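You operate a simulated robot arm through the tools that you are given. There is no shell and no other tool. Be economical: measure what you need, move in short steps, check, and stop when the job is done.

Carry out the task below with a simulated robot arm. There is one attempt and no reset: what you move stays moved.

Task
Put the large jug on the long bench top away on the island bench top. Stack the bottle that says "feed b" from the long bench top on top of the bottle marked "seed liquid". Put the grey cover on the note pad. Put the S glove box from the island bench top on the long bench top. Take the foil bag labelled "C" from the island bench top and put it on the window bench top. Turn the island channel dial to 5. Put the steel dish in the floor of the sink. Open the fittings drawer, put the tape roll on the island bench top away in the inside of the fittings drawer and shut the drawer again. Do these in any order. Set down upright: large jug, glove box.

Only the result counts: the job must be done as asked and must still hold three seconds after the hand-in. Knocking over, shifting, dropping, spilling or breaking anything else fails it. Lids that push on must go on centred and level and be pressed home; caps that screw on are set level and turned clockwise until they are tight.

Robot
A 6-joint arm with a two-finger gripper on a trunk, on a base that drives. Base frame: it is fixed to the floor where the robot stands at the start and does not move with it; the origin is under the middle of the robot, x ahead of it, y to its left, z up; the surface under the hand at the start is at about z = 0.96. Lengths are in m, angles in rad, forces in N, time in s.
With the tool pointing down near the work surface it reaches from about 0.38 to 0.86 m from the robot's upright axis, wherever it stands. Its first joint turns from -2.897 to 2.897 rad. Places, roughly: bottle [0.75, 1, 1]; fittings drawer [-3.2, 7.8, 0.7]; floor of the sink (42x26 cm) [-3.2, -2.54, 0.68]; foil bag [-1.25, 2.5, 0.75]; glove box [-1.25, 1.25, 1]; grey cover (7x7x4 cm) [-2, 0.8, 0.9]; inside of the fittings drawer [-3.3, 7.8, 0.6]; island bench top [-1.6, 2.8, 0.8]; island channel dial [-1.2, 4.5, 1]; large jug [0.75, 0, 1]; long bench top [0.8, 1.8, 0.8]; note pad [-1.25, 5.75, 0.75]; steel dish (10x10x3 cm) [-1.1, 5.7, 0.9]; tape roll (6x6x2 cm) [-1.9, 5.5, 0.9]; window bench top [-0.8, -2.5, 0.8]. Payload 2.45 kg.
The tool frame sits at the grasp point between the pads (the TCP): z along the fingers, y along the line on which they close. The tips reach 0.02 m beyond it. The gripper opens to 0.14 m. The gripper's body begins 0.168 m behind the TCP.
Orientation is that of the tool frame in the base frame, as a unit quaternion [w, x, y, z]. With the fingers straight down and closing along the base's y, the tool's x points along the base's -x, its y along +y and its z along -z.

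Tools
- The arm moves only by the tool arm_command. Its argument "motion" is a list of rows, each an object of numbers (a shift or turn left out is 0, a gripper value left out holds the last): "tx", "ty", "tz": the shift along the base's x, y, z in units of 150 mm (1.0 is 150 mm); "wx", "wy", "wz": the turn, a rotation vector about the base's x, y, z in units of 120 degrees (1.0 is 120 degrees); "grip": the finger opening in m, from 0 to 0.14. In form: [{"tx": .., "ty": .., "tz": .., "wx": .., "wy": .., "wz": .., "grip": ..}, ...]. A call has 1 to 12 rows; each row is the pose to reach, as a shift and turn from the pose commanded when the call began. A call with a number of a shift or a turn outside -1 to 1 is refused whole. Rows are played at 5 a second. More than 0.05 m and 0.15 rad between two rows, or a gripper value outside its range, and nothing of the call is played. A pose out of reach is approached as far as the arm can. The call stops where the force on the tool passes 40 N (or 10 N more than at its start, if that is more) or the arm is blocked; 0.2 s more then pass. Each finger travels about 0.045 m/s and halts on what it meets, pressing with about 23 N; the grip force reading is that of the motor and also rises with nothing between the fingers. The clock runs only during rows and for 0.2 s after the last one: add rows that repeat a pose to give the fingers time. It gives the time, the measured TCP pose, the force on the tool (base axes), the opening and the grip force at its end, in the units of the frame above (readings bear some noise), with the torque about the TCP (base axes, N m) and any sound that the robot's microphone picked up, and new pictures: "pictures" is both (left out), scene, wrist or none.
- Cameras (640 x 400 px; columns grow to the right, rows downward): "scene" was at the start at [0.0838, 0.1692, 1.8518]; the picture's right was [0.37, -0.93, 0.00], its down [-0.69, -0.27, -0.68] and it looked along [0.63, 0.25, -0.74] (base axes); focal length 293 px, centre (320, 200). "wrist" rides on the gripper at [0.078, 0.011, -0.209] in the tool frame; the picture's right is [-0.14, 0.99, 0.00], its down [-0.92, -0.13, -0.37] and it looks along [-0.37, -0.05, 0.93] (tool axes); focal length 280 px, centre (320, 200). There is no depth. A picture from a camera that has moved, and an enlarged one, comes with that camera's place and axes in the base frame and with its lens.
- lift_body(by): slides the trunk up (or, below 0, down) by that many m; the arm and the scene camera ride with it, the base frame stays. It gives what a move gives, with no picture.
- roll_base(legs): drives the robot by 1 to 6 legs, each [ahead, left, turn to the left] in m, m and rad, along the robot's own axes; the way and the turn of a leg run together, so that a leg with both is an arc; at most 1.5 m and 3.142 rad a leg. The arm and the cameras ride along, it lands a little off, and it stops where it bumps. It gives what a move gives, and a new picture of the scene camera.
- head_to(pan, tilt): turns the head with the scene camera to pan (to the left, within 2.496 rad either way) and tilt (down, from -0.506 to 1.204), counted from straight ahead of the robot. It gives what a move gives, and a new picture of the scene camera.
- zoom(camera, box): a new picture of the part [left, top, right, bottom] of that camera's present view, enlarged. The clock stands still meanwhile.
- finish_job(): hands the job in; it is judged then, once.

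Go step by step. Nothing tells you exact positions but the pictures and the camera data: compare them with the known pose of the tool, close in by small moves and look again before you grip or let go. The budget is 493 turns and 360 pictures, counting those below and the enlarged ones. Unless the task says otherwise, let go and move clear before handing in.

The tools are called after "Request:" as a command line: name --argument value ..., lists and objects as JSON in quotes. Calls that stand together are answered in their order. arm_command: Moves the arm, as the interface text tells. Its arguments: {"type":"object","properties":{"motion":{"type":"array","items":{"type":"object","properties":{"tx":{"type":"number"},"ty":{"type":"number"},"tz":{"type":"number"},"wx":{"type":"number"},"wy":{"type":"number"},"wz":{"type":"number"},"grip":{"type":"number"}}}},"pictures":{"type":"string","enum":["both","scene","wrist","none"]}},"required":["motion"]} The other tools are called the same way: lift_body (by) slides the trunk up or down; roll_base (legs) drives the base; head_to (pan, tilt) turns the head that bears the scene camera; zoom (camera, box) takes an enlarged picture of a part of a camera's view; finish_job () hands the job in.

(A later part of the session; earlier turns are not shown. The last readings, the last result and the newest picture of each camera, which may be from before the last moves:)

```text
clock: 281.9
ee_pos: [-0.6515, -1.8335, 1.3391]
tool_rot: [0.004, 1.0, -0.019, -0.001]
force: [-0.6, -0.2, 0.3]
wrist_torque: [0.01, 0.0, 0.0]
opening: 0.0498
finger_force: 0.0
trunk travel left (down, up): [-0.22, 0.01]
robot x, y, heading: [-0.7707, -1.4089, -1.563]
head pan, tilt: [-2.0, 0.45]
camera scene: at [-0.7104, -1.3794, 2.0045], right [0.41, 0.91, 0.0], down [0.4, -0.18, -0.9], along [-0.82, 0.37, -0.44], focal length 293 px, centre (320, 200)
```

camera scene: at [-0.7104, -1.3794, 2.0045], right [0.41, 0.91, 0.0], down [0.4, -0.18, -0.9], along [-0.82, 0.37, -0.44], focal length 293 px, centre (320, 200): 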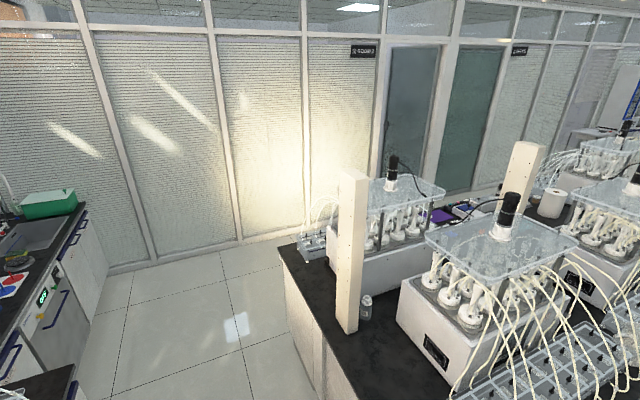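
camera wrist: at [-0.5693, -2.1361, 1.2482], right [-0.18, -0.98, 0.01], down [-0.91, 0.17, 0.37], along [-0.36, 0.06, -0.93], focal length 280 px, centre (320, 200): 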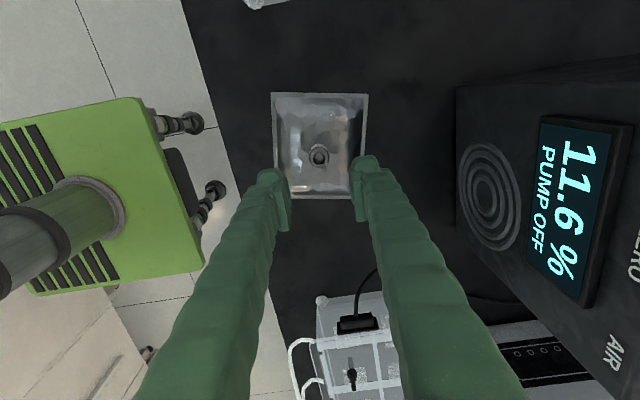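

The far aisle lies between x≈-2.3 and -3.7. I drive around the island end and up the far aisle to the grey cover near (-2, 0.8).

Request:
roll_base --legs '[[0, -1.1, 0], [0, -1.1, 0], [0, 0, 1.563], [0, 1.1, 0], [0, 0.9, 0]]'

Request:
head_to --pan 0.3 --tilt 0.7

```text
clock: 322.7
ee_pos: [-2.5219, 0.6554, 1.3393]
tool_rot: [0.003, 0.732, 0.681, 0.002]
force: [-0.5, 0.2, 0.3]
wrist_torque: [0.0, -0.03, -0.03]
opening: 0.05
finger_force: 0.0
trunk travel left (down, up): [-0.22, 0.01]
robot x, y, heading: [-2.9505, 0.5553, -0.027]
head pan, tilt: [-2.0, 0.45]
camera scene: at [-2.9765, 0.6115, 2.0045], right [-0.9, 0.44, 0.0], down [0.19, 0.39, -0.9], along [-0.4, -0.81, -0.44], focal length 293 px, centre (320, 200)
```

scene: 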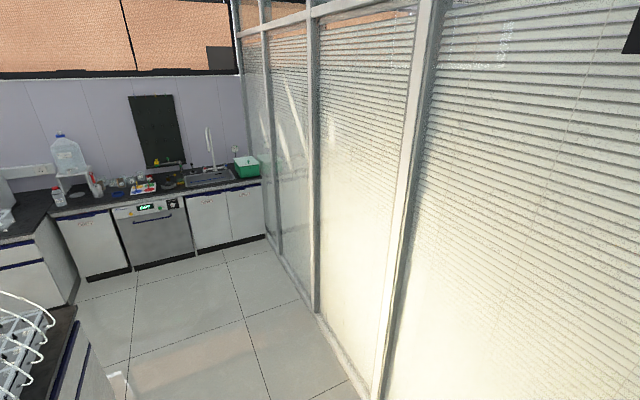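

```text
clock: 324.8
ee_pos: [-2.5227, 0.6546, 1.3387]
tool_rot: [0.002, 0.732, 0.681, 0.002]
force: [-0.1, 0.4, 0.0]
wrist_torque: [-0.03, -0.01, 0.01]
opening: 0.0502
finger_force: 0.1
trunk travel left (down, up): [-0.22, 0.01]
robot x, y, heading: [-2.9465, 0.5534, -0.025]
head pan, tilt: [0.3, 0.7]
camera scene: at [-2.8541, 0.7166, 1.9824], right [0.27, -0.96, 0.0], down [-0.62, -0.17, -0.77], along [0.74, 0.21, -0.64], focal length 293 px, centre (320, 200)
```

scene: 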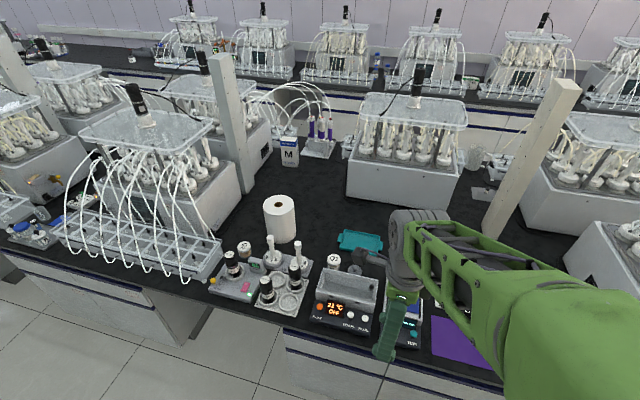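

Request:
zoom --camera "scene" --box '[200, 180, 440, 360]'

```text
2.22 times, centred on (320, 270) of scene
camera zoom: at [-2.8541, 0.7166, 1.9824], right [0.27, -0.96, 0.0], down [-0.62, -0.17, -0.77], along [0.74, 0.21, -0.64], focal length 650 px, centre (320, 44)
```

zoom: 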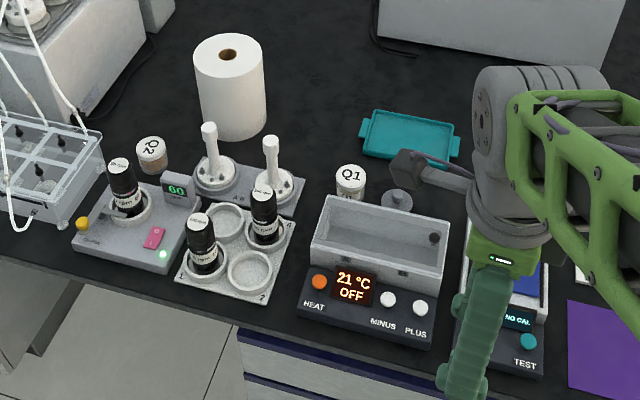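

The grey cover (disc with knob) is behind the water bath near (-2.01, 0.79). I move closer.

Request:
roll_base --legs '[[0.22, 0.08, 0.026]]'

Request:
arm_command --motion '[{"tx": 0.3, "tz": 0.1}, {"tx": 0.6, "tz": 0.15}, {"tx": 0.9, "ty": 0.1, "tz": 0.15}, {"tx": 1.0, "ty": 0.3, "tz": 0.15}, {"tx": 1.0, "ty": 0.3, "tz": 0.15}]' --pictures "wrist"

```text
clock: 326.6
ee_pos: [-2.2986, 0.7422, 1.3394]
tool_rot: [0.003, 0.722, 0.692, 0.002]
force: [0.9, -0.7, -0.1]
wrist_torque: [-0.05, 0.06, -0.01]
opening: 0.0498
finger_force: 0.0
trunk travel left (down, up): [-0.22, 0.01]
robot x, y, heading: [-2.7243, 0.6303, 0.0]
head pan, tilt: [0.3, 0.7]
camera scene: at [-2.6318, 0.7945, 1.9822], right [0.3, -0.95, 0.0], down [-0.62, -0.19, -0.76], along [0.73, 0.23, -0.64], focal length 293 px, centre (320, 200)
```

scene: 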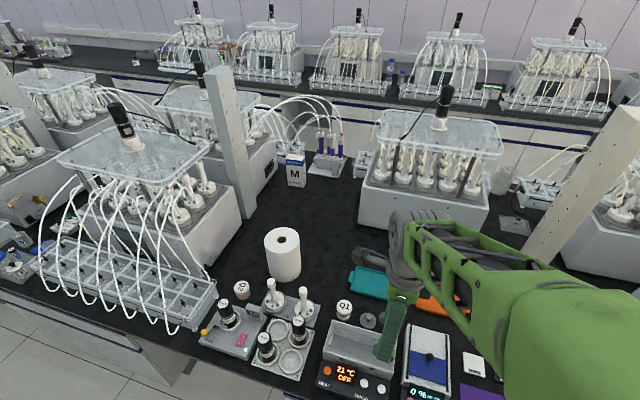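

```text
clock: 327.8
ee_pos: [-2.1491, 0.7866, 1.3632]
tool_rot: [0.003, 0.722, 0.691, 0.002]
force: [0.1, -0.5, 0.7]
wrist_torque: [0.01, 0.01, 0.0]
opening: 0.0499
finger_force: 0.1
trunk travel left (down, up): [-0.22, 0.01]
robot x, y, heading: [-2.7264, 0.628, 0.002]
head pan, tilt: [0.3, 0.7]
camera wrist: at [-2.1355, 0.8638, 1.5729], right [0.98, -0.18, 0.01], down [-0.17, -0.91, 0.37], along [-0.06, -0.36, -0.93], focal length 280 px, centre (320, 200)
```

wrist: 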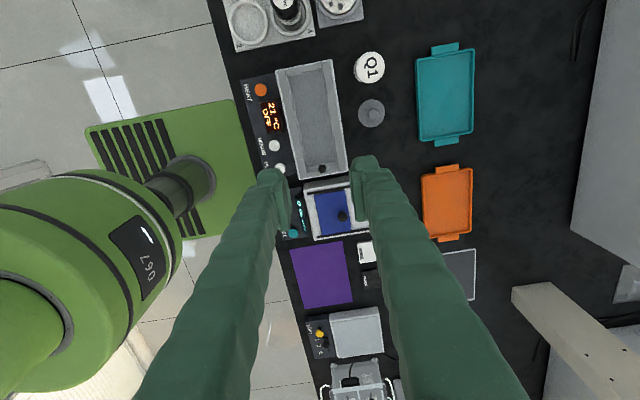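

Request:
arm_command --motion '[{"tx": 0.3}, {"tx": 0.6}, {"tx": 0.87, "ty": 0.02}, {"tx": 0.87, "ty": 0.02, "tz": -0.3}, {"tx": 0.87, "ty": 0.02, "tz": -0.6}, {"tx": 0.87, "ty": 0.02, "tz": -0.9}, {"tx": 0.87, "ty": 0.02, "tz": -1.0}]' --pictures "none"

Request:
arm_command --motion '[{"tz": -0.3}, {"tz": -0.6}, {"tz": -0.8}, {"tz": -0.8}]' --pictures "wrist"

Request:
zoom --camera "wrist" --box '[240, 60, 400, 220]'

Request:
zoom --camera "scene" --box '[310, 260, 430, 360]'

```text
clock: 329.4
ee_pos: [-2.0177, 0.7902, 1.2141]
tool_rot: [0.003, 0.722, 0.692, 0.002]
force: [-0.2, -0.9, 0.3]
wrist_torque: [0.01, 0.02, -0.01]
opening: 0.0498
finger_force: 0.1
trunk travel left (down, up): [-0.22, 0.01]
robot x, y, heading: [-2.7259, 0.6305, 0.005]
head pan, tilt: [0.3, 0.7]
```

```text
clock: 330.4
ee_pos: [-2.0196, 0.7923, 1.0939]
tool_rot: [0.003, 0.722, 0.692, 0.001]
force: [-0.4, -0.7, -0.1]
wrist_torque: [-0.01, 0.03, 0.03]
opening: 0.05
finger_force: 0.0
trunk travel left (down, up): [-0.22, 0.01]
robot x, y, heading: [-2.7223, 0.6315, 0.001]
head pan, tilt: [0.3, 0.7]
camera wrist: at [-2.0067, 0.8697, 1.3052], right [0.98, -0.18, 0.01], down [-0.17, -0.91, 0.37], along [-0.06, -0.36, -0.93], focal length 280 px, centre (320, 200)
```

wrist: 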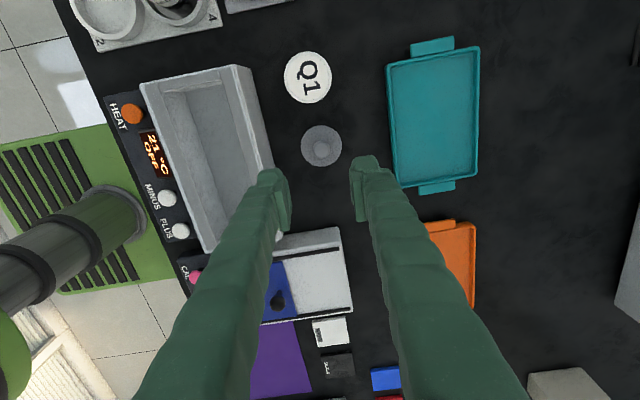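

```text
2.50 times, centred on (320, 140) of wrist
camera zoom: at [-2.0067, 0.8697, 1.3052], right [0.98, -0.18, 0.01], down [-0.17, -0.91, 0.37], along [-0.06, -0.36, -0.93], focal length 701 px, centre (320, 350)
```

zoom: 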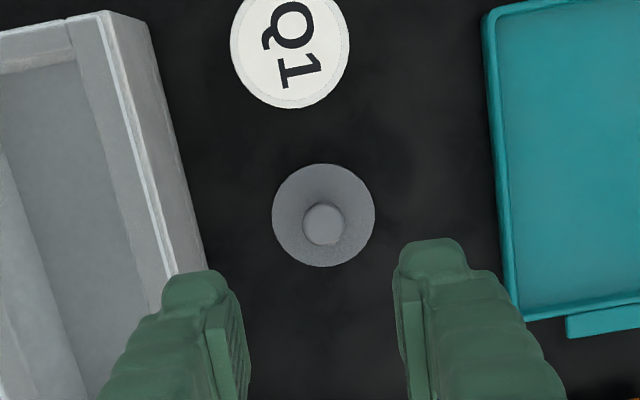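

```text
4.00 times, centred on (370, 310) of scene
camera zoom: at [-2.6338, 0.7939, 1.9824], right [0.3, -0.95, 0.0], down [-0.61, -0.19, -0.77], along [0.73, 0.23, -0.64], focal length 1171 px, centre (120, -240)
```

zoom: 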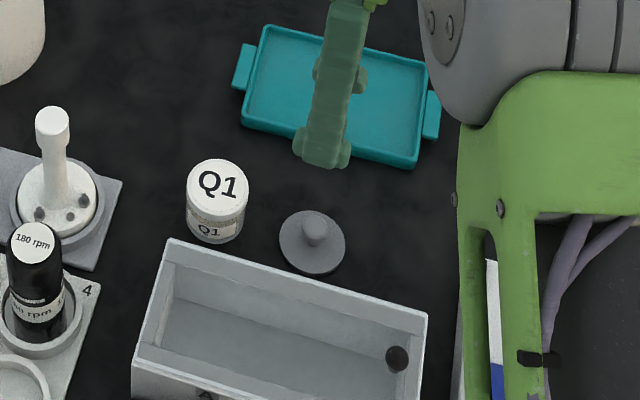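

Request:
arm_command --motion '[{"tx": 0.015, "ty": -0.035, "tz": -0.3}, {"tx": 0.015, "ty": -0.035, "tz": -0.6}, {"tx": 0.015, "ty": -0.035, "tz": -0.9}, {"tx": 0.015, "ty": -0.035, "tz": -1.0}, {"tx": 0.015, "ty": -0.035, "tz": -1.0}]' --pictures "none"

Request:
zoom --camera "wrist" --box '[240, 100, 400, 260]'

```text
clock: 331.6
ee_pos: [-2.0151, 0.7837, 0.9444]
tool_rot: [0.004, 0.722, 0.692, 0.002]
force: [-0.2, 0.3, -0.3]
wrist_torque: [-0.03, -0.04, 0.01]
opening: 0.05
finger_force: 0.0
trunk travel left (down, up): [-0.22, 0.01]
robot x, y, heading: [-2.7224, 0.6296, 0.004]
head pan, tilt: [0.3, 0.7]
```

```text
2.50 times, centred on (320, 180) of wrist
camera zoom: at [-2.0025, 0.8608, 1.1544], right [0.98, -0.18, 0.01], down [-0.17, -0.91, 0.37], along [-0.06, -0.36, -0.93], focal length 701 px, centre (320, 250)
```

zoom: 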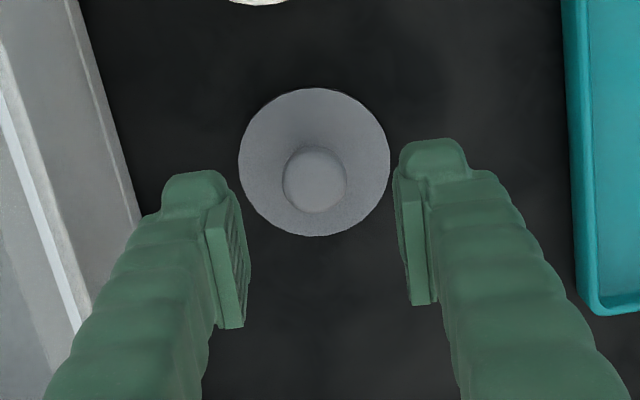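

Request:
arm_command --motion '[{"tx": -0.012, "tz": -0.2}, {"tx": -0.012, "tz": -0.38}, {"tx": -0.012, "tz": -0.38}, {"tx": -0.012, "tz": -0.38, "grip": 0.035}, {"tx": -0.012, "tz": -0.38, "grip": 0.02}, {"tx": -0.012, "tz": -0.38, "grip": 0.01}, {"tx": -0.012, "tz": -0.38, "grip": 0.01}, {"tx": -0.012, "tz": -0.38, "grip": 0.01}]' --pictures "wrist"

```text
clock: 333.4
ee_pos: [-2.0162, 0.783, 0.8867]
tool_rot: [0.003, 0.722, 0.691, 0.001]
force: [-0.7, 1.0, -0.8]
wrist_torque: [0.0, 0.02, 0.02]
opening: 0.0212
finger_force: 23.1
trunk travel left (down, up): [-0.22, 0.01]
robot x, y, heading: [-2.7244, 0.6287, -0.0]
head pan, tilt: [0.3, 0.7]
camera wrist: at [-2.0043, 0.8611, 1.0963], right [0.98, -0.18, 0.01], down [-0.17, -0.91, 0.37], along [-0.06, -0.36, -0.93], focal length 280 px, centre (320, 200)
```

wrist: 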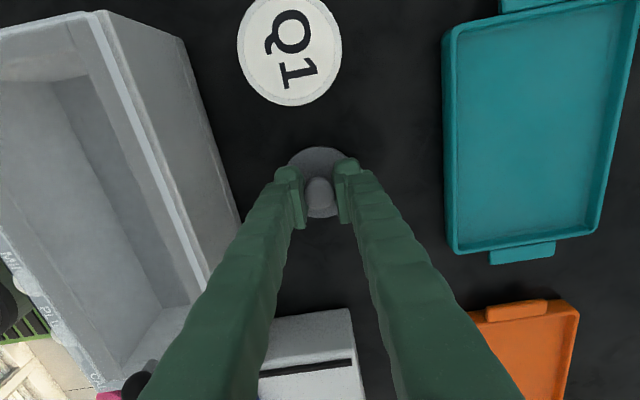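

Cover gripped by its knob. I lift, retract and drive up the far aisle.

Request:
arm_command --motion '[{"tz": 0.1}, {"tz": 0.3}, {"tz": 0.6}, {"tz": 0.9}, {"tz": 1.0}, {"tz": 1.0}]' --pictures "wrist"

Request:
arm_command --motion '[{"tz": 0.3}, {"tz": 0.6}, {"tz": 0.9}, {"tz": 1.0, "tx": -0.2}, {"tz": 1.0, "tx": -0.5}, {"tz": 1.0, "tx": -0.8}, {"tz": 1.0, "tx": -1.0}, {"tz": 1.0, "tx": -1.0}]' --pictures "none"

Request:
arm_command --motion '[{"tz": 0.2, "tx": -0.25}, {"tz": 0.4, "tx": -0.5}, {"tz": 0.6, "tx": -0.75}, {"tz": 0.8, "tx": -0.9}, {"tz": 1.0, "tx": -0.9}, {"tz": 1.0, "tx": -0.9}]' --pictures "scene"

```text
clock: 334.8
ee_pos: [-2.0196, 0.784, 1.0356]
tool_rot: [0.003, 0.723, 0.691, 0.002]
force: [-0.4, -0.5, -0.3]
wrist_torque: [0.01, 0.01, 0.0]
opening: 0.0212
finger_force: 23.4
trunk travel left (down, up): [-0.22, 0.01]
robot x, y, heading: [-2.7255, 0.6265, 0.002]
head pan, tilt: [0.3, 0.7]
camera wrist: at [-2.0067, 0.8632, 1.2456], right [0.98, -0.18, 0.01], down [-0.17, -0.91, 0.37], along [-0.06, -0.36, -0.93], focal length 280 px, centre (320, 200)
```

wrist: 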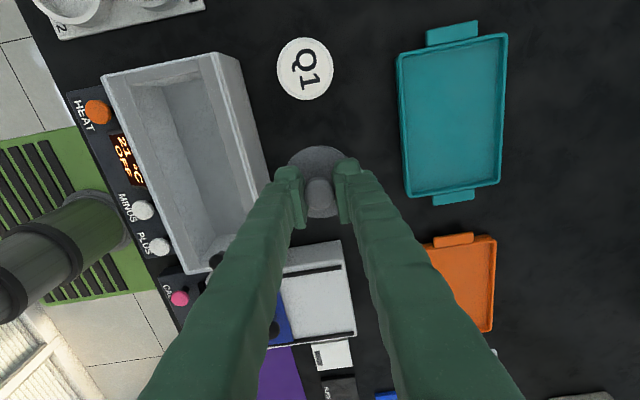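

```text
clock: 336.6
ee_pos: [-2.1664, 0.785, 1.185]
tool_rot: [0.004, 0.722, 0.692, 0.002]
force: [0.4, 0.1, 0.2]
wrist_torque: [0.02, -0.01, 0.03]
opening: 0.021
finger_force: 22.6
trunk travel left (down, up): [-0.22, 0.01]
robot x, y, heading: [-2.7228, 0.6312, 0.004]
head pan, tilt: [0.3, 0.7]
```

```text
clock: 338.0
ee_pos: [-2.3033, 0.7841, 1.334]
tool_rot: [0.003, 0.723, 0.691, 0.002]
force: [0.7, 0.4, -0.3]
wrist_torque: [0.03, 0.03, -0.02]
opening: 0.0211
finger_force: 22.8
trunk travel left (down, up): [-0.22, 0.01]
robot x, y, heading: [-2.7213, 0.6308, 0.005]
head pan, tilt: [0.3, 0.7]
camera scene: at [-2.633, 0.7942, 1.9823], right [0.3, -0.95, 0.0], down [-0.62, -0.19, -0.76], along [0.73, 0.23, -0.64], focal length 293 px, centre (320, 200)
```

scene: 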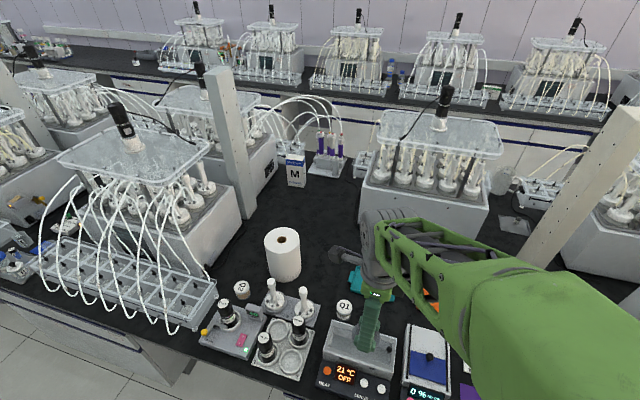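

Request:
roll_base --legs '[[-0.22, 0, 0], [0, 1.4, 0], [0, 1.4, 0]]'

Request:
head_to --pan 1.2 --tilt 0.4

```text
clock: 363.9
ee_pos: [-2.5591, 3.602, 1.3329]
tool_rot: [0.003, 0.719, 0.695, 0.002]
force: [-0.6, 1.5, -0.2]
wrist_torque: [-0.04, 0.01, 0.03]
opening: 0.0212
finger_force: 22.9
trunk travel left (down, up): [-0.22, 0.01]
robot x, y, heading: [-2.9775, 3.4374, 0.007]
head pan, tilt: [0.3, 0.7]
camera scene: at [-2.8895, 3.6087, 1.9823], right [0.31, -0.95, 0.0], down [-0.61, -0.2, -0.76], along [0.73, 0.23, -0.64], focal length 293 px, centre (320, 200)
```

scene: 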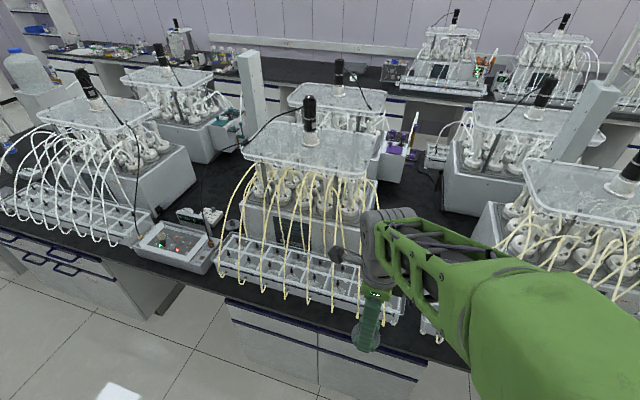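

```text
clock: 365.1
ee_pos: [-2.5585, 3.6023, 1.3336]
tool_rot: [0.003, 0.719, 0.695, 0.002]
force: [-0.5, -0.1, -0.2]
wrist_torque: [0.0, 0.0, 0.0]
opening: 0.0212
finger_force: 23.0
trunk travel left (down, up): [-0.22, 0.01]
robot x, y, heading: [-2.9777, 3.4418, 0.008]
head pan, tilt: [1.201, 0.4]
camera scene: at [-2.9377, 3.6693, 2.0092], right [0.94, -0.35, 0.0], down [-0.14, -0.36, -0.92], along [0.33, 0.86, -0.39], focal length 293 px, centre (320, 200)
```

scene: 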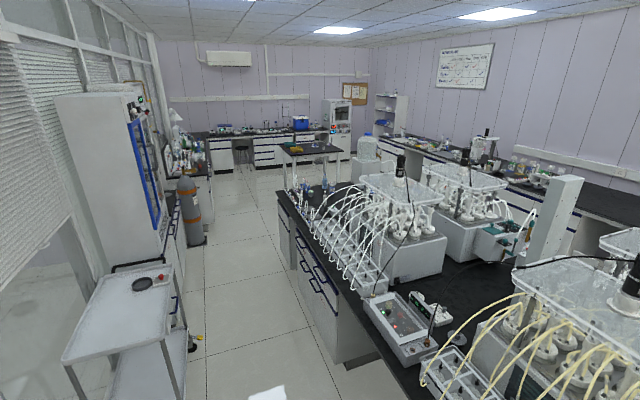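

Request:
roll_base --legs '[[0.1, 0, -0.008], [0, 1.0, 0], [0, 0.9, 0]]'

Request:
head_to --pan 0.3 --tilt 0.7

```text
clock: 382.7
ee_pos: [-2.4747, 5.4993, 1.333]
tool_rot: [0.003, 0.716, 0.698, 0.002]
force: [-0.5, -0.7, 0.2]
wrist_torque: [0.0, 0.01, 0.01]
opening: 0.021
finger_force: 23.3
trunk travel left (down, up): [-0.22, 0.01]
robot x, y, heading: [-2.8916, 5.3335, 0.019]
head pan, tilt: [1.201, 0.4]
camera scene: at [-2.8532, 5.5615, 2.0092], right [0.94, -0.34, 0.0], down [-0.13, -0.37, -0.92], along [0.31, 0.87, -0.39], focal length 293 px, centre (320, 200)
```

scene: 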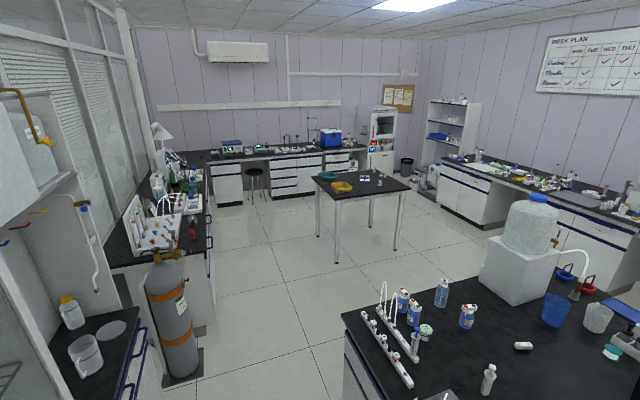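

```text
clock: 383.9
ee_pos: [-2.475, 5.4979, 1.3345]
tool_rot: [0.003, 0.716, 0.698, 0.001]
force: [0.7, -0.2, -0.4]
wrist_torque: [0.02, -0.01, 0.0]
opening: 0.0214
finger_force: 23.0
trunk travel left (down, up): [-0.22, 0.01]
robot x, y, heading: [-2.8888, 5.3371, 0.019]
head pan, tilt: [0.3, 0.7]
camera scene: at [-2.8043, 5.5012, 1.9824], right [0.32, -0.95, 0.0], down [-0.61, -0.2, -0.77], along [0.73, 0.24, -0.64], focal length 293 px, centre (320, 200)
```

scene: 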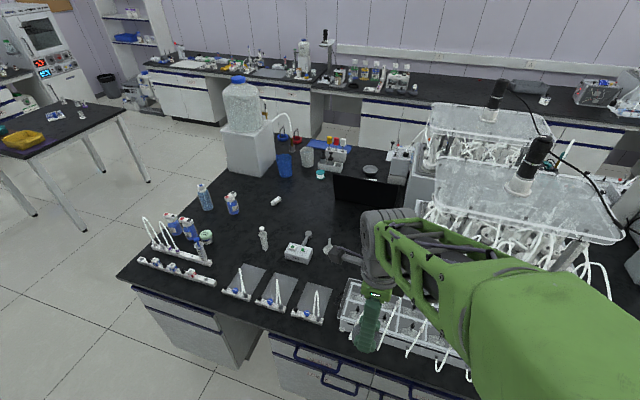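

Request:
zoom --camera "scene" --box '[120, 120, 440, 330]'

Request:
zoom --camera "scene" --box '[270, 120, 430, 220]'

```text
1.90 times, centred on (280, 225) of scene
camera zoom: at [-2.8043, 5.5012, 1.9824], right [0.32, -0.95, 0.0], down [-0.61, -0.2, -0.77], along [0.73, 0.24, -0.64], focal length 558 px, centre (396, 152)
```

zoom: 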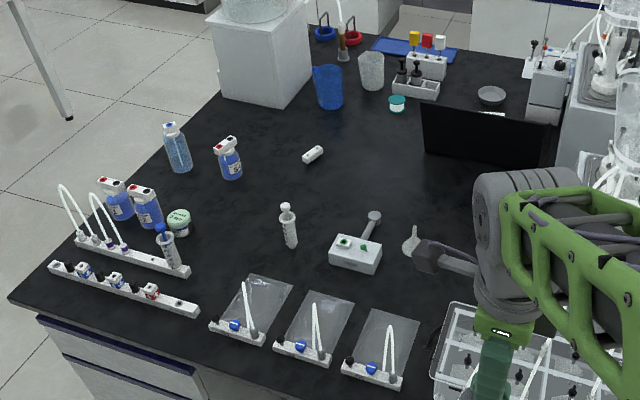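

```text
4.00 times, centred on (350, 170) of scene
camera zoom: at [-2.8043, 5.5012, 1.9824], right [0.32, -0.95, 0.0], down [-0.61, -0.2, -0.77], along [0.73, 0.24, -0.64], focal length 1171 px, centre (200, 320)
```

zoom: 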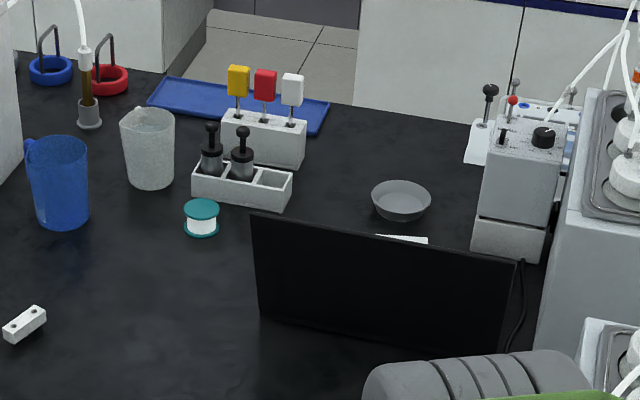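

Island end is at y≈6.63; the dish and note pad are at the near side around (-1.15, 5.7). I drive around the end into the near aisle.

Request:
roll_base --legs '[[0, 1.0, -0.019], [0, 1.0, 0], [1.3, 0, 0], [1.3, 0, 0]]'

```text
clock: 399.0
ee_pos: [-2.4639, 7.2347, 1.3341]
tool_rot: [0.003, 0.72, 0.694, 0.002]
force: [0.7, 0.4, -0.7]
wrist_torque: [0.06, 0.05, -0.01]
opening: 0.021
finger_force: 22.8
trunk travel left (down, up): [-0.22, 0.01]
robot x, y, heading: [-2.8845, 7.0785, 0.002]
head pan, tilt: [0.3, 0.7]
stopped in leg 2: the robot was blocked; the commanded pose is now the measured one
camera scene: at [-2.7934, 7.2423, 1.9824], right [0.3, -0.95, 0.0], down [-0.61, -0.19, -0.76], along [0.73, 0.23, -0.64], focal length 293 px, centre (320, 200)
```

scene: 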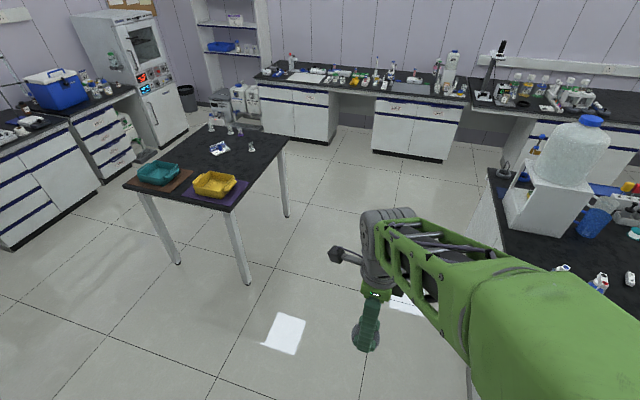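

Request:
head_to --pan 2.0 --tilt 0.8

```text
clock: 400.7
ee_pos: [-2.4656, 7.2359, 1.3327]
tool_rot: [0.003, 0.72, 0.694, 0.001]
force: [1.0, -0.2, -1.0]
wrist_torque: [-0.01, -0.03, 0.04]
opening: 0.0211
finger_force: 23.0
trunk travel left (down, up): [-0.22, 0.01]
robot x, y, heading: [-2.8821, 7.0789, 0.008]
head pan, tilt: [2.0, 0.799]
camera scene: at [-2.9098, 7.2917, 1.9741], right [0.91, 0.42, 0.0], down [0.3, -0.65, -0.7], along [-0.29, 0.63, -0.72], focal length 293 px, centre (320, 200)
```

scene: 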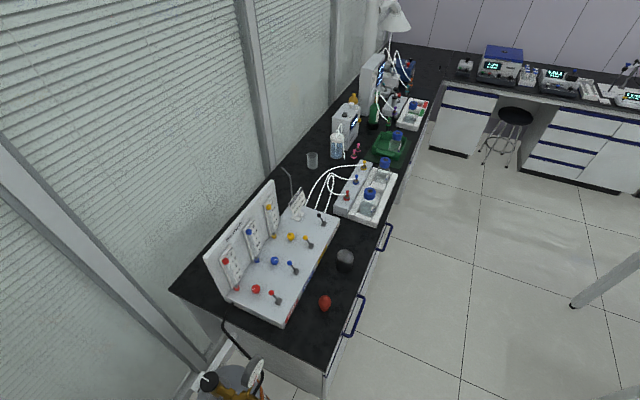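

The gas cylinder's base stopped the robot (it still stands). I move away from it first, then continue around.

Request:
roll_base --legs '[[0.5, 0, 0], [0.5, 0.25, 0], [0.8, 0, 0], [0.8, 0, 0]]'

Request:
head_to --pan 0.0 --tilt 0.6

```text
clock: 414.4
ee_pos: [0.1516, 7.5283, 1.3334]
tool_rot: [0.003, 0.713, 0.701, 0.001]
force: [1.0, 0.1, -0.3]
wrist_torque: [0.02, 0.03, 0.01]
opening: 0.0211
finger_force: 23.0
trunk travel left (down, up): [-0.22, 0.01]
robot x, y, heading: [-0.2629, 7.3609, 0.025]
head pan, tilt: [2.0, 0.799]
camera scene: at [-0.2949, 7.5743, 1.9741], right [0.9, 0.44, 0.0], down [0.32, -0.64, -0.7], along [-0.31, 0.63, -0.72], focal length 293 px, centre (320, 200)
```

scene: 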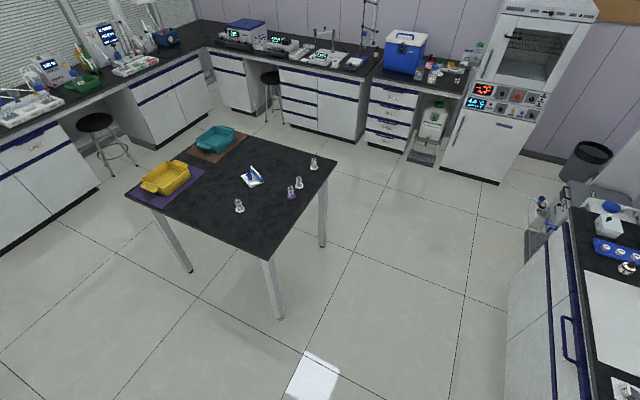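

```text
clock: 416.3
ee_pos: [0.1496, 7.5285, 1.333]
tool_rot: [0.003, 0.714, 0.7, 0.002]
force: [1.0, 0.5, -0.8]
wrist_torque: [0.02, 0.0, 0.02]
opening: 0.021
finger_force: 23.3
trunk travel left (down, up): [-0.22, 0.01]
robot x, y, heading: [-0.2678, 7.3595, 0.026]
head pan, tilt: [0.0, 0.6]
camera scene: at [-0.1716, 7.5045, 1.991], right [0.03, -1.0, 0.0], down [-0.56, -0.02, -0.83], along [0.82, 0.02, -0.56], focal length 293 px, centre (320, 200)
```

scene: 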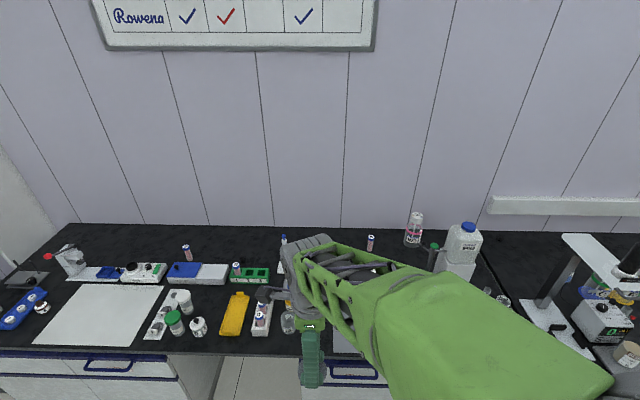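

Request:
roll_base --legs '[[0, 0, 1.56], [0, 0, 1.555], [0, 0.8, 0], [0, 0.75, 0]]'

Request:
head_to --pan 0.3 --tilt 0.7

```text
clock: 437.9
ee_pos: [-0.6618, 5.6293, 1.3337]
tool_rot: [-0.003, -0.705, 0.71, 0.003]
force: [-0.9, -0.7, -0.5]
wrist_torque: [-0.02, 0.03, -0.04]
opening: 0.0214
finger_force: 23.3
trunk travel left (down, up): [-0.22, 0.01]
robot x, y, heading: [-0.2473, 5.7987, -3.103]
head pan, tilt: [0.0, 0.6]
camera scene: at [-0.3397, 5.6564, 1.991], right [-0.04, 1.0, 0.0], down [0.56, 0.02, -0.83], along [-0.82, -0.03, -0.56], focal length 293 px, centre (320, 200)
```

scene: 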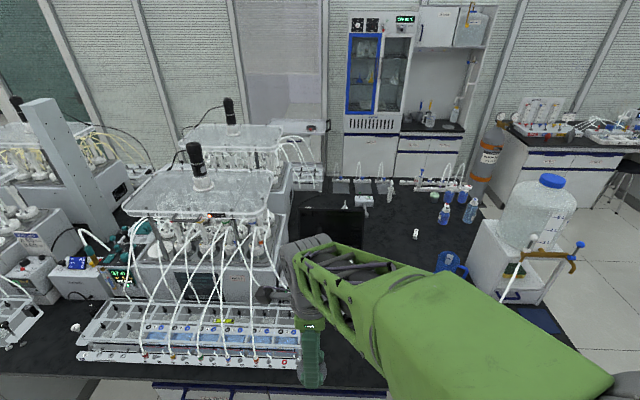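

```text
clock: 438.8
ee_pos: [-0.6618, 5.6283, 1.3328]
tool_rot: [-0.002, -0.705, 0.709, 0.004]
force: [-0.4, -0.4, -0.5]
wrist_torque: [-0.01, 0.01, 0.03]
opening: 0.0211
finger_force: 22.4
trunk travel left (down, up): [-0.22, 0.01]
robot x, y, heading: [-0.2463, 5.8008, -3.104]
head pan, tilt: [0.3, 0.7]
camera scene: at [-0.3316, 5.6319, 1.9824], right [-0.33, 0.94, 0.0], down [0.61, 0.21, -0.77], along [-0.72, -0.25, -0.64], focal length 293 px, centre (320, 200)
```

scene: 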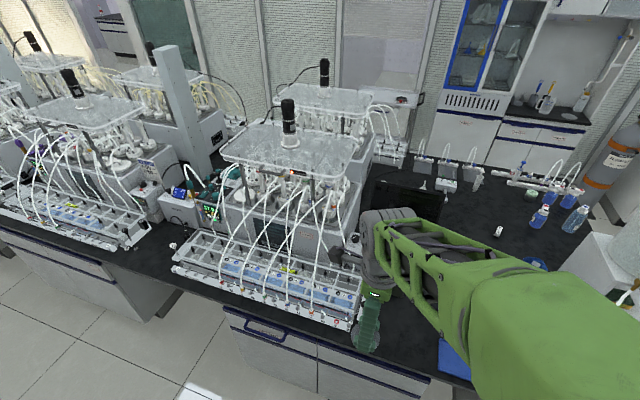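

Request:
arm_command --motion '[{"tx": -0.2, "ty": 0.2, "tz": 0.1}, {"tx": -0.45, "ty": 0.35, "tz": 0.2}, {"tx": -0.75, "ty": 0.4, "tz": 0.3}, {"tx": -1.0, "ty": 0.5, "tz": 0.4}, {"tx": -1.0, "ty": 0.5, "tz": 0.4}]' --pictures "wrist"

```text
clock: 439.9
ee_pos: [-0.8086, 5.7, 1.3904]
tool_rot: [-0.002, -0.706, 0.709, 0.002]
force: [0.4, -0.7, -1.0]
wrist_torque: [0.02, 0.03, -0.01]
opening: 0.0213
finger_force: 23.3
trunk travel left (down, up): [-0.22, 0.01]
robot x, y, heading: [-0.2473, 5.8024, -3.101]
head pan, tilt: [0.3, 0.7]
camera wrist: at [-0.8192, 5.6209, 1.6001], right [-0.99, 0.14, 0.01], down [0.14, 0.92, 0.37], along [0.05, 0.37, -0.93], focal length 280 px, centre (320, 200)
```

wrist: 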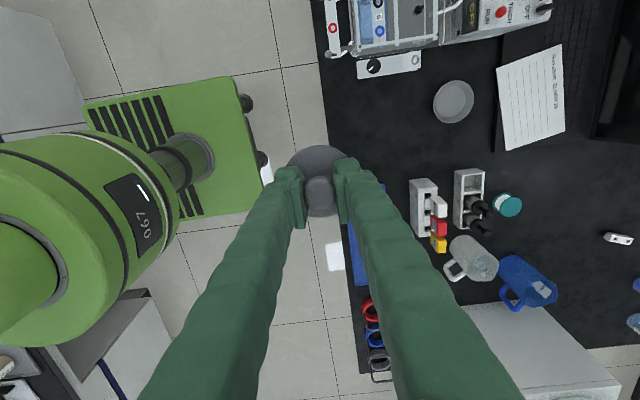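

Request:
zoom --camera "wrist" --box '[400, 0, 640, 200]'

```text
2.00 times, centred on (520, 100) of wrist
camera zoom: at [-0.8192, 5.6209, 1.6001], right [-0.99, 0.14, 0.01], down [0.14, 0.92, 0.37], along [0.05, 0.37, -0.93], focal length 561 px, centre (-80, 400)
```

zoom: 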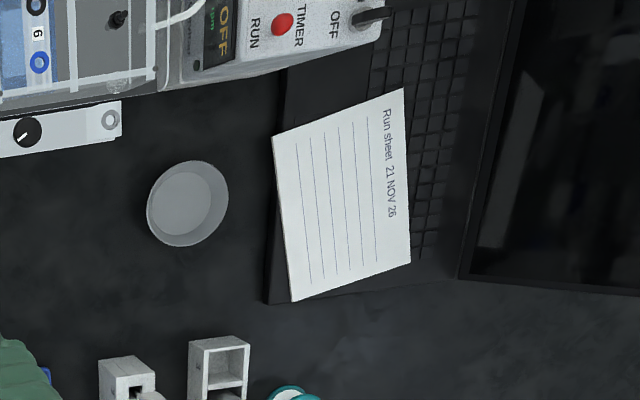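

The note pad ("Run sheet") lies on a laptop at about (-1.33, 5.72). I drive closer and place the cover on it.

Request:
roll_base --legs '[[0.25, 0, -0.04]]'

Request:
arm_command --motion '[{"tx": -0.25}, {"tx": -0.5}, {"tx": -0.75}, {"tx": -1.0}, {"tx": -1.0}]' --pictures "wrist"

```text
clock: 441.8
ee_pos: [-1.0626, 5.7214, 1.3886]
tool_rot: [-0.002, -0.689, 0.725, 0.004]
force: [0.8, -1.1, -1.2]
wrist_torque: [0.0, -0.05, -0.01]
opening: 0.0212
finger_force: 23.5
trunk travel left (down, up): [-0.22, 0.01]
robot x, y, heading: [-0.4943, 5.7953, 3.129]
head pan, tilt: [0.3, 0.7]
camera scene: at [-0.5892, 5.6322, 1.9823], right [-0.29, 0.96, 0.0], down [0.62, 0.19, -0.76], along [-0.73, -0.22, -0.64], focal length 293 px, centre (320, 200)
```

scene: 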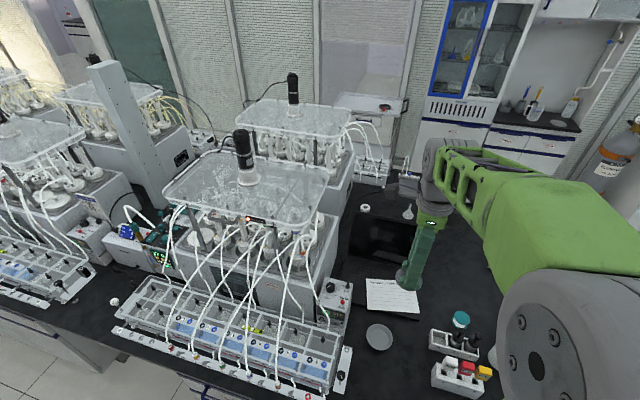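

```text
clock: 443.0
ee_pos: [-1.2113, 5.7212, 1.3898]
tool_rot: [-0.002, -0.688, 0.725, 0.004]
force: [0.3, 0.4, -0.6]
wrist_torque: [-0.01, 0.02, -0.02]
opening: 0.0212
finger_force: 23.3
trunk travel left (down, up): [-0.22, 0.01]
robot x, y, heading: [-0.4935, 5.7961, 3.133]
head pan, tilt: [0.3, 0.7]
camera wrist: at [-1.2239, 5.6446, 1.5993], right [-0.98, 0.19, 0.01], down [0.18, 0.91, 0.37], along [0.06, 0.36, -0.93], focal length 280 px, centre (320, 200)
```

wrist: 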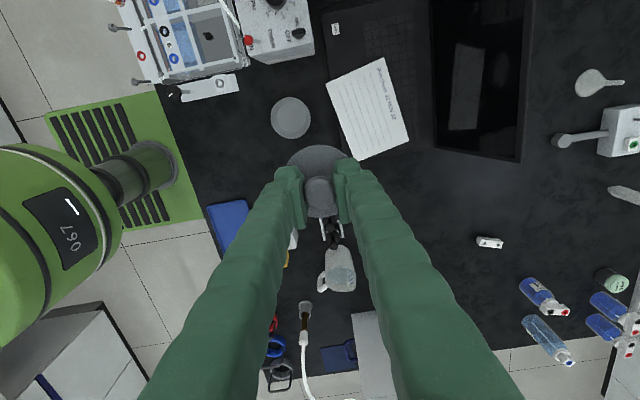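

Request:
arm_command --motion '[{"tx": -0.25, "tz": -0.1}, {"tx": -0.5, "tz": -0.2}, {"tx": -0.75, "tz": -0.35}, {"tx": -0.76, "tz": -0.65}, {"tx": -0.76, "tz": -0.95}, {"tx": -0.76, "tz": -1.0}]' --pictures "none"

Request:
arm_command --motion '[{"tz": -0.3}, {"tz": -0.6}, {"tz": -0.9}, {"tz": -1.0}, {"tz": -1.0}]' --pictures "both"

```text
clock: 444.4
ee_pos: [-1.3263, 5.7221, 1.2399]
tool_rot: [-0.002, -0.689, 0.725, 0.004]
force: [-0.2, 0.6, 0.0]
wrist_torque: [0.02, 0.02, 0.0]
opening: 0.0213
finger_force: 23.2
trunk travel left (down, up): [-0.22, 0.01]
robot x, y, heading: [-0.4977, 5.7981, 3.133]
head pan, tilt: [0.3, 0.7]
```

```text
clock: 445.6
ee_pos: [-1.3252, 5.7213, 1.0875]
tool_rot: [-0.002, -0.688, 0.726, 0.003]
force: [0.5, 0.0, 0.0]
wrist_torque: [0.01, 0.0, 0.01]
opening: 0.0211
finger_force: 23.0
trunk travel left (down, up): [-0.22, 0.01]
robot x, y, heading: [-0.4943, 5.7941, 3.134]
head pan, tilt: [0.3, 0.7]
camera scene: at [-0.5877, 5.6321, 1.9824], right [-0.29, 0.96, 0.0], down [0.62, 0.19, -0.76], along [-0.73, -0.22, -0.64], focal length 293 px, centre (320, 200)
camera wrist: at [-1.3397, 5.6439, 1.298], right [-0.98, 0.19, 0.01], down [0.18, 0.91, 0.37], along [0.06, 0.36, -0.93], focal length 280 px, centre (320, 200)
```

scene: 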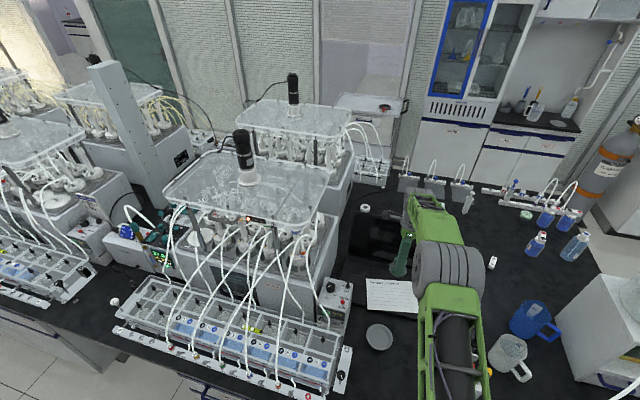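
wrist: 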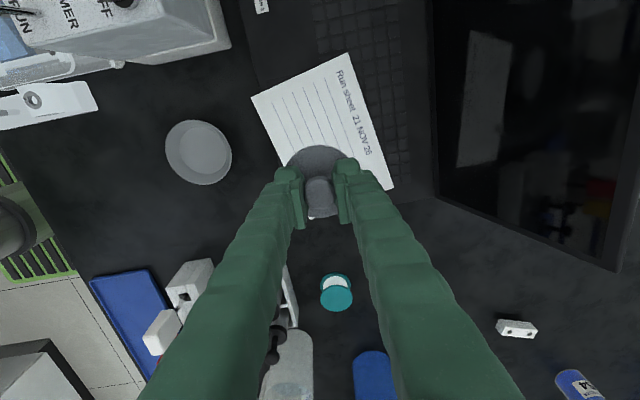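

Request:
arm_command --motion '[{"tz": -0.3}, {"tz": -0.6}, {"tz": -0.8}, {"tz": -0.95}, {"tz": -1.0}, {"tz": -1.0}]' --pictures "none"

Request:
arm_command --motion '[{"tz": -0.04}, {"tz": -0.08}, {"tz": -0.12}, {"tz": -0.12}]' --pictures "wrist"

```text
clock: 447.0
ee_pos: [-1.3277, 5.7212, 0.9405]
tool_rot: [-0.002, -0.688, 0.725, 0.004]
force: [0.0, 0.1, -1.0]
wrist_torque: [-0.01, -0.01, -0.03]
opening: 0.0209
finger_force: 22.9
trunk travel left (down, up): [-0.22, 0.01]
robot x, y, heading: [-0.4927, 5.798, 3.138]
head pan, tilt: [0.3, 0.7]
```

```text
clock: 448.0
ee_pos: [-1.3272, 5.7203, 0.9233]
tool_rot: [-0.002, -0.688, 0.726, 0.003]
force: [0.7, 0.6, -0.2]
wrist_torque: [0.02, 0.0, -0.04]
opening: 0.0211
finger_force: 23.0
trunk travel left (down, up): [-0.22, 0.01]
robot x, y, heading: [-0.4966, 5.795, 3.131]
head pan, tilt: [0.3, 0.7]
camera wrist: at [-1.3402, 5.6443, 1.1324], right [-0.98, 0.19, 0.01], down [0.18, 0.91, 0.37], along [0.06, 0.36, -0.93], focal length 280 px, centre (320, 200)
```

wrist: 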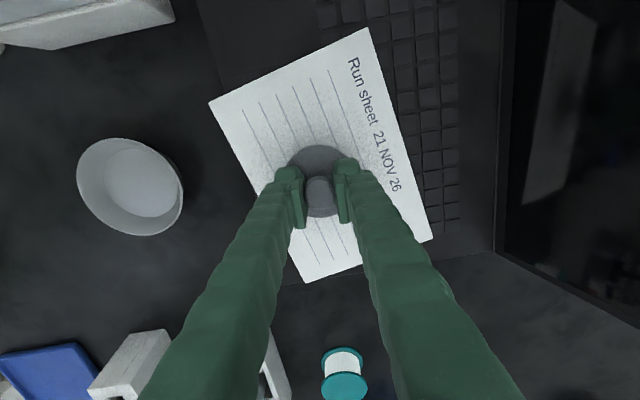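

Request:
arm_command --motion '[{"tz": -0.03}, {"tz": -0.06}, {"tz": -0.09}, {"tz": -0.12}, {"tz": -0.12}]' --pictures "none"

```text
clock: 449.2
ee_pos: [-1.3269, 5.7209, 0.9039]
tool_rot: [-0.003, -0.688, 0.725, 0.002]
force: [0.2, -0.5, -0.5]
wrist_torque: [-0.01, 0.01, 0.0]
opening: 0.0212
finger_force: 22.6
trunk travel left (down, up): [-0.22, 0.01]
robot x, y, heading: [-0.4995, 5.7939, 3.137]
head pan, tilt: [0.3, 0.7]
```

Request:
arm_command --motion '[{"tz": -0.02}, {"tz": -0.04}, {"tz": -0.06}, {"tz": -0.06}]' --pictures "none"

Request:
zoom --camera "scene" --box '[340, 240, 460, 340]'

```text
clock: 450.2
ee_pos: [-1.3266, 5.7212, 0.8995]
tool_rot: [-0.006, -0.689, 0.725, 0.006]
force: [-0.1, -1.5, 36.3]
wrist_torque: [-0.03, -0.32, -0.01]
opening: 0.021
finger_force: 22.9
trunk travel left (down, up): [-0.22, 0.01]
robot x, y, heading: [-0.4951, 5.7934, 3.136]
head pan, tilt: [0.3, 0.7]
```

```text
4.00 times, centred on (400, 290) of scene
camera zoom: at [-0.5831, 5.6325, 1.9828], right [-0.29, 0.96, 0.0], down [0.61, 0.19, -0.77], along [-0.73, -0.22, -0.64], focal length 1171 px, centre (0, -160)
```

zoom: 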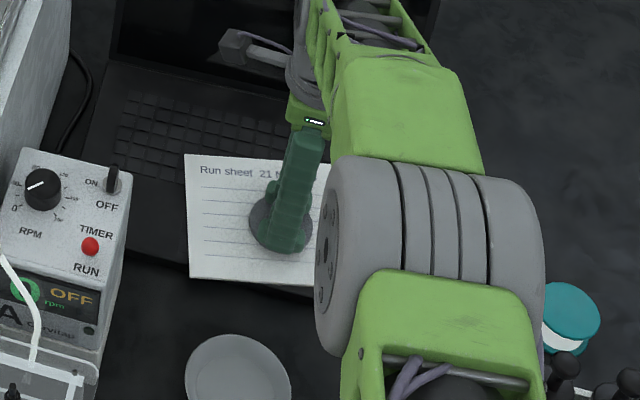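

Contact; cover is on the pad. I relieve the pressure, release and rise.

Request:
arm_command --motion '[{"tz": 0.03}, {"tz": 0.03, "grip": 0.03}, {"tz": 0.03, "grip": 0.045}, {"tz": 0.03, "grip": 0.045}, {"tz": 0.2, "grip": 0.045}, {"tz": 0.5, "grip": 0.045}, {"tz": 0.8, "grip": 0.045}, {"tz": 1.0, "grip": 0.045}, {"tz": 1.0, "grip": 0.045}]' --pictures "wrist"

```text
clock: 452.2
ee_pos: [-1.3246, 5.7223, 1.0452]
tool_rot: [-0.002, -0.689, 0.725, 0.002]
force: [0.6, 0.4, 0.2]
wrist_torque: [0.02, 0.0, 0.02]
opening: 0.0448
finger_force: 0.1
trunk travel left (down, up): [-0.22, 0.01]
robot x, y, heading: [-0.4922, 5.7981, 3.131]
head pan, tilt: [0.3, 0.7]
camera wrist: at [-1.3391, 5.6448, 1.2561], right [-0.98, 0.19, 0.01], down [0.18, 0.91, 0.37], along [0.06, 0.36, -0.93], focal length 280 px, centre (320, 200)
```

wrist: 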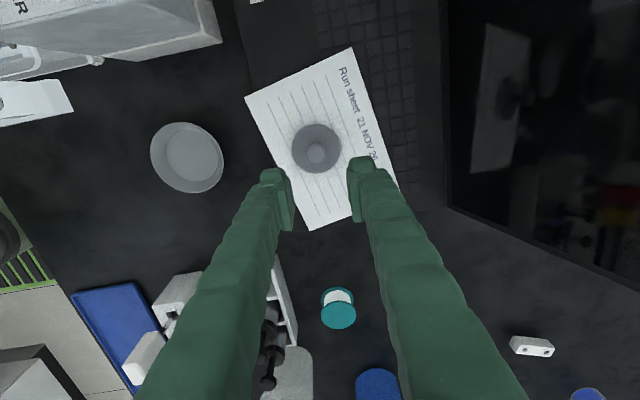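

Cover placed. Next the channel dial near y=4.5: retract and drive there.

Request:
arm_command --motion '[{"tz": 0.3}, {"tz": 0.6}, {"tz": 0.9}, {"tz": 1.0, "tx": 0.2}, {"tz": 1.0, "tx": 0.5}, {"tz": 1.0, "tx": 0.8}, {"tz": 1.0, "tx": 1.0}, {"tz": 1.0, "tx": 1.0}]' --pictures "none"

Request:
arm_command --motion '[{"tz": 0.2, "tx": 0.25}, {"tz": 0.4, "tx": 0.5}, {"tz": 0.6, "tx": 0.75}, {"tz": 0.8, "tx": 1.0}, {"tz": 1.0, "tx": 1.0}, {"tz": 1.0, "tx": 1.0}]' --pictures "none"

Request:
roll_base --legs '[[-0.2, 0, 0], [0, 0.9, 0]]'

Request:
head_to --pan 0.3 --tilt 0.7

```text
clock: 454.0
ee_pos: [-1.1776, 5.7236, 1.194]
tool_rot: [-0.002, -0.688, 0.726, 0.004]
force: [0.4, 0.5, -0.3]
wrist_torque: [0.0, -0.02, 0.03]
opening: 0.0447
finger_force: 0.1
trunk travel left (down, up): [-0.22, 0.01]
robot x, y, heading: [-0.4932, 5.7949, 3.134]
head pan, tilt: [0.3, 0.7]
```

```text
clock: 455.4
ee_pos: [-1.0266, 5.7222, 1.3455]
tool_rot: [-0.002, -0.688, 0.726, 0.004]
force: [-0.8, 0.3, 0.2]
wrist_torque: [-0.01, -0.01, -0.02]
opening: 0.0449
finger_force: 0.0
trunk travel left (down, up): [-0.22, 0.01]
robot x, y, heading: [-0.4981, 5.7941, 3.133]
head pan, tilt: [0.3, 0.7]
```

```text
clock: 464.9
ee_pos: [-0.8267, 4.8108, 1.3453]
tool_rot: [-0.002, -0.691, 0.722, 0.004]
force: [0.1, -0.1, -0.5]
wrist_torque: [0.03, -0.02, -0.02]
opening: 0.0448
finger_force: 0.0
trunk travel left (down, up): [-0.22, 0.01]
robot x, y, heading: [-0.2928, 4.8862, -3.135]
head pan, tilt: [0.3, 0.7]
camera scene: at [-0.3869, 4.7242, 1.9823], right [-0.3, 0.95, 0.0], down [0.62, 0.19, -0.76], along [-0.73, -0.23, -0.64], focal length 293 px, centre (320, 200)
```

scene: 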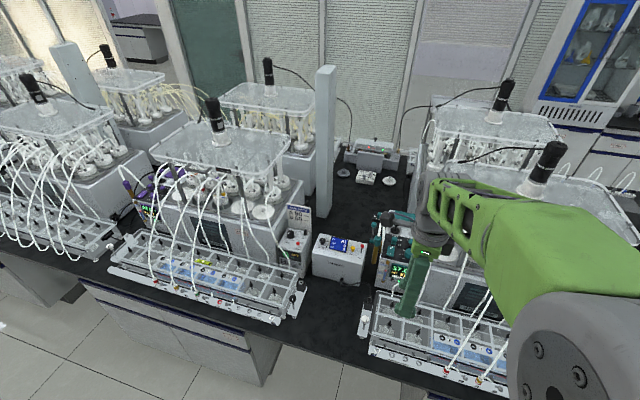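

```text
clock: 465.5
ee_pos: [-0.8259, 4.8108, 1.3449]
tool_rot: [-0.001, -0.691, 0.723, 0.002]
force: [0.2, 0.5, -0.3]
wrist_torque: [0.01, 0.0, 0.03]
opening: 0.0447
finger_force: 0.1
trunk travel left (down, up): [-0.22, 0.01]
robot x, y, heading: [-0.2989, 4.8885, -3.137]
head pan, tilt: [0.3, 0.7]
camera scene: at [-0.3869, 4.7244, 1.9824], right [-0.3, 0.95, 0.0], down [0.62, 0.19, -0.76], along [-0.73, -0.23, -0.64], focal length 293 px, centre (320, 200)
```

scene: 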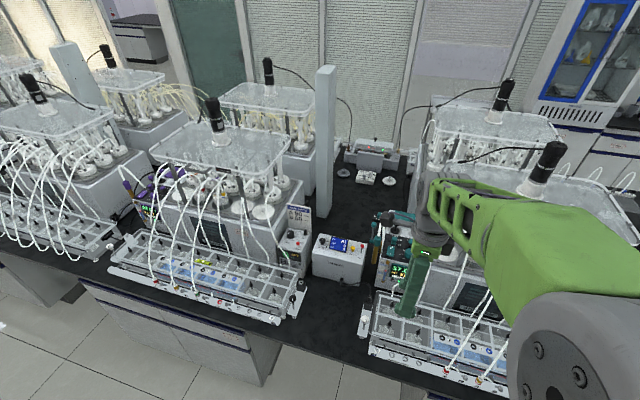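

Request:
zoom --camera "scene" --box '[270, 200, 430, 300]'

```text
4.00 times, centred on (350, 250) of scene
camera zoom: at [-0.3869, 4.7244, 1.9824], right [-0.3, 0.95, 0.0], down [0.62, 0.19, -0.76], along [-0.73, -0.23, -0.64], focal length 1171 px, centre (200, 0)
```

zoom: 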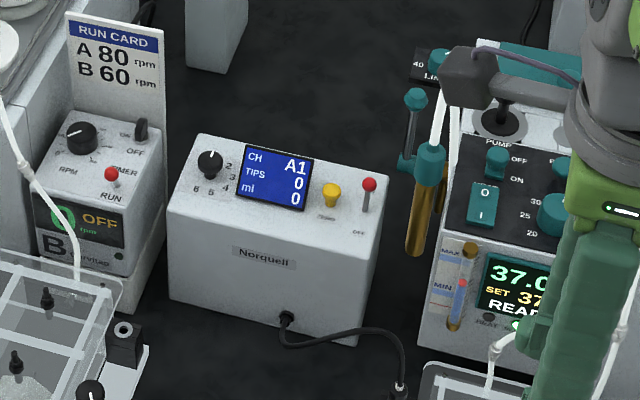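

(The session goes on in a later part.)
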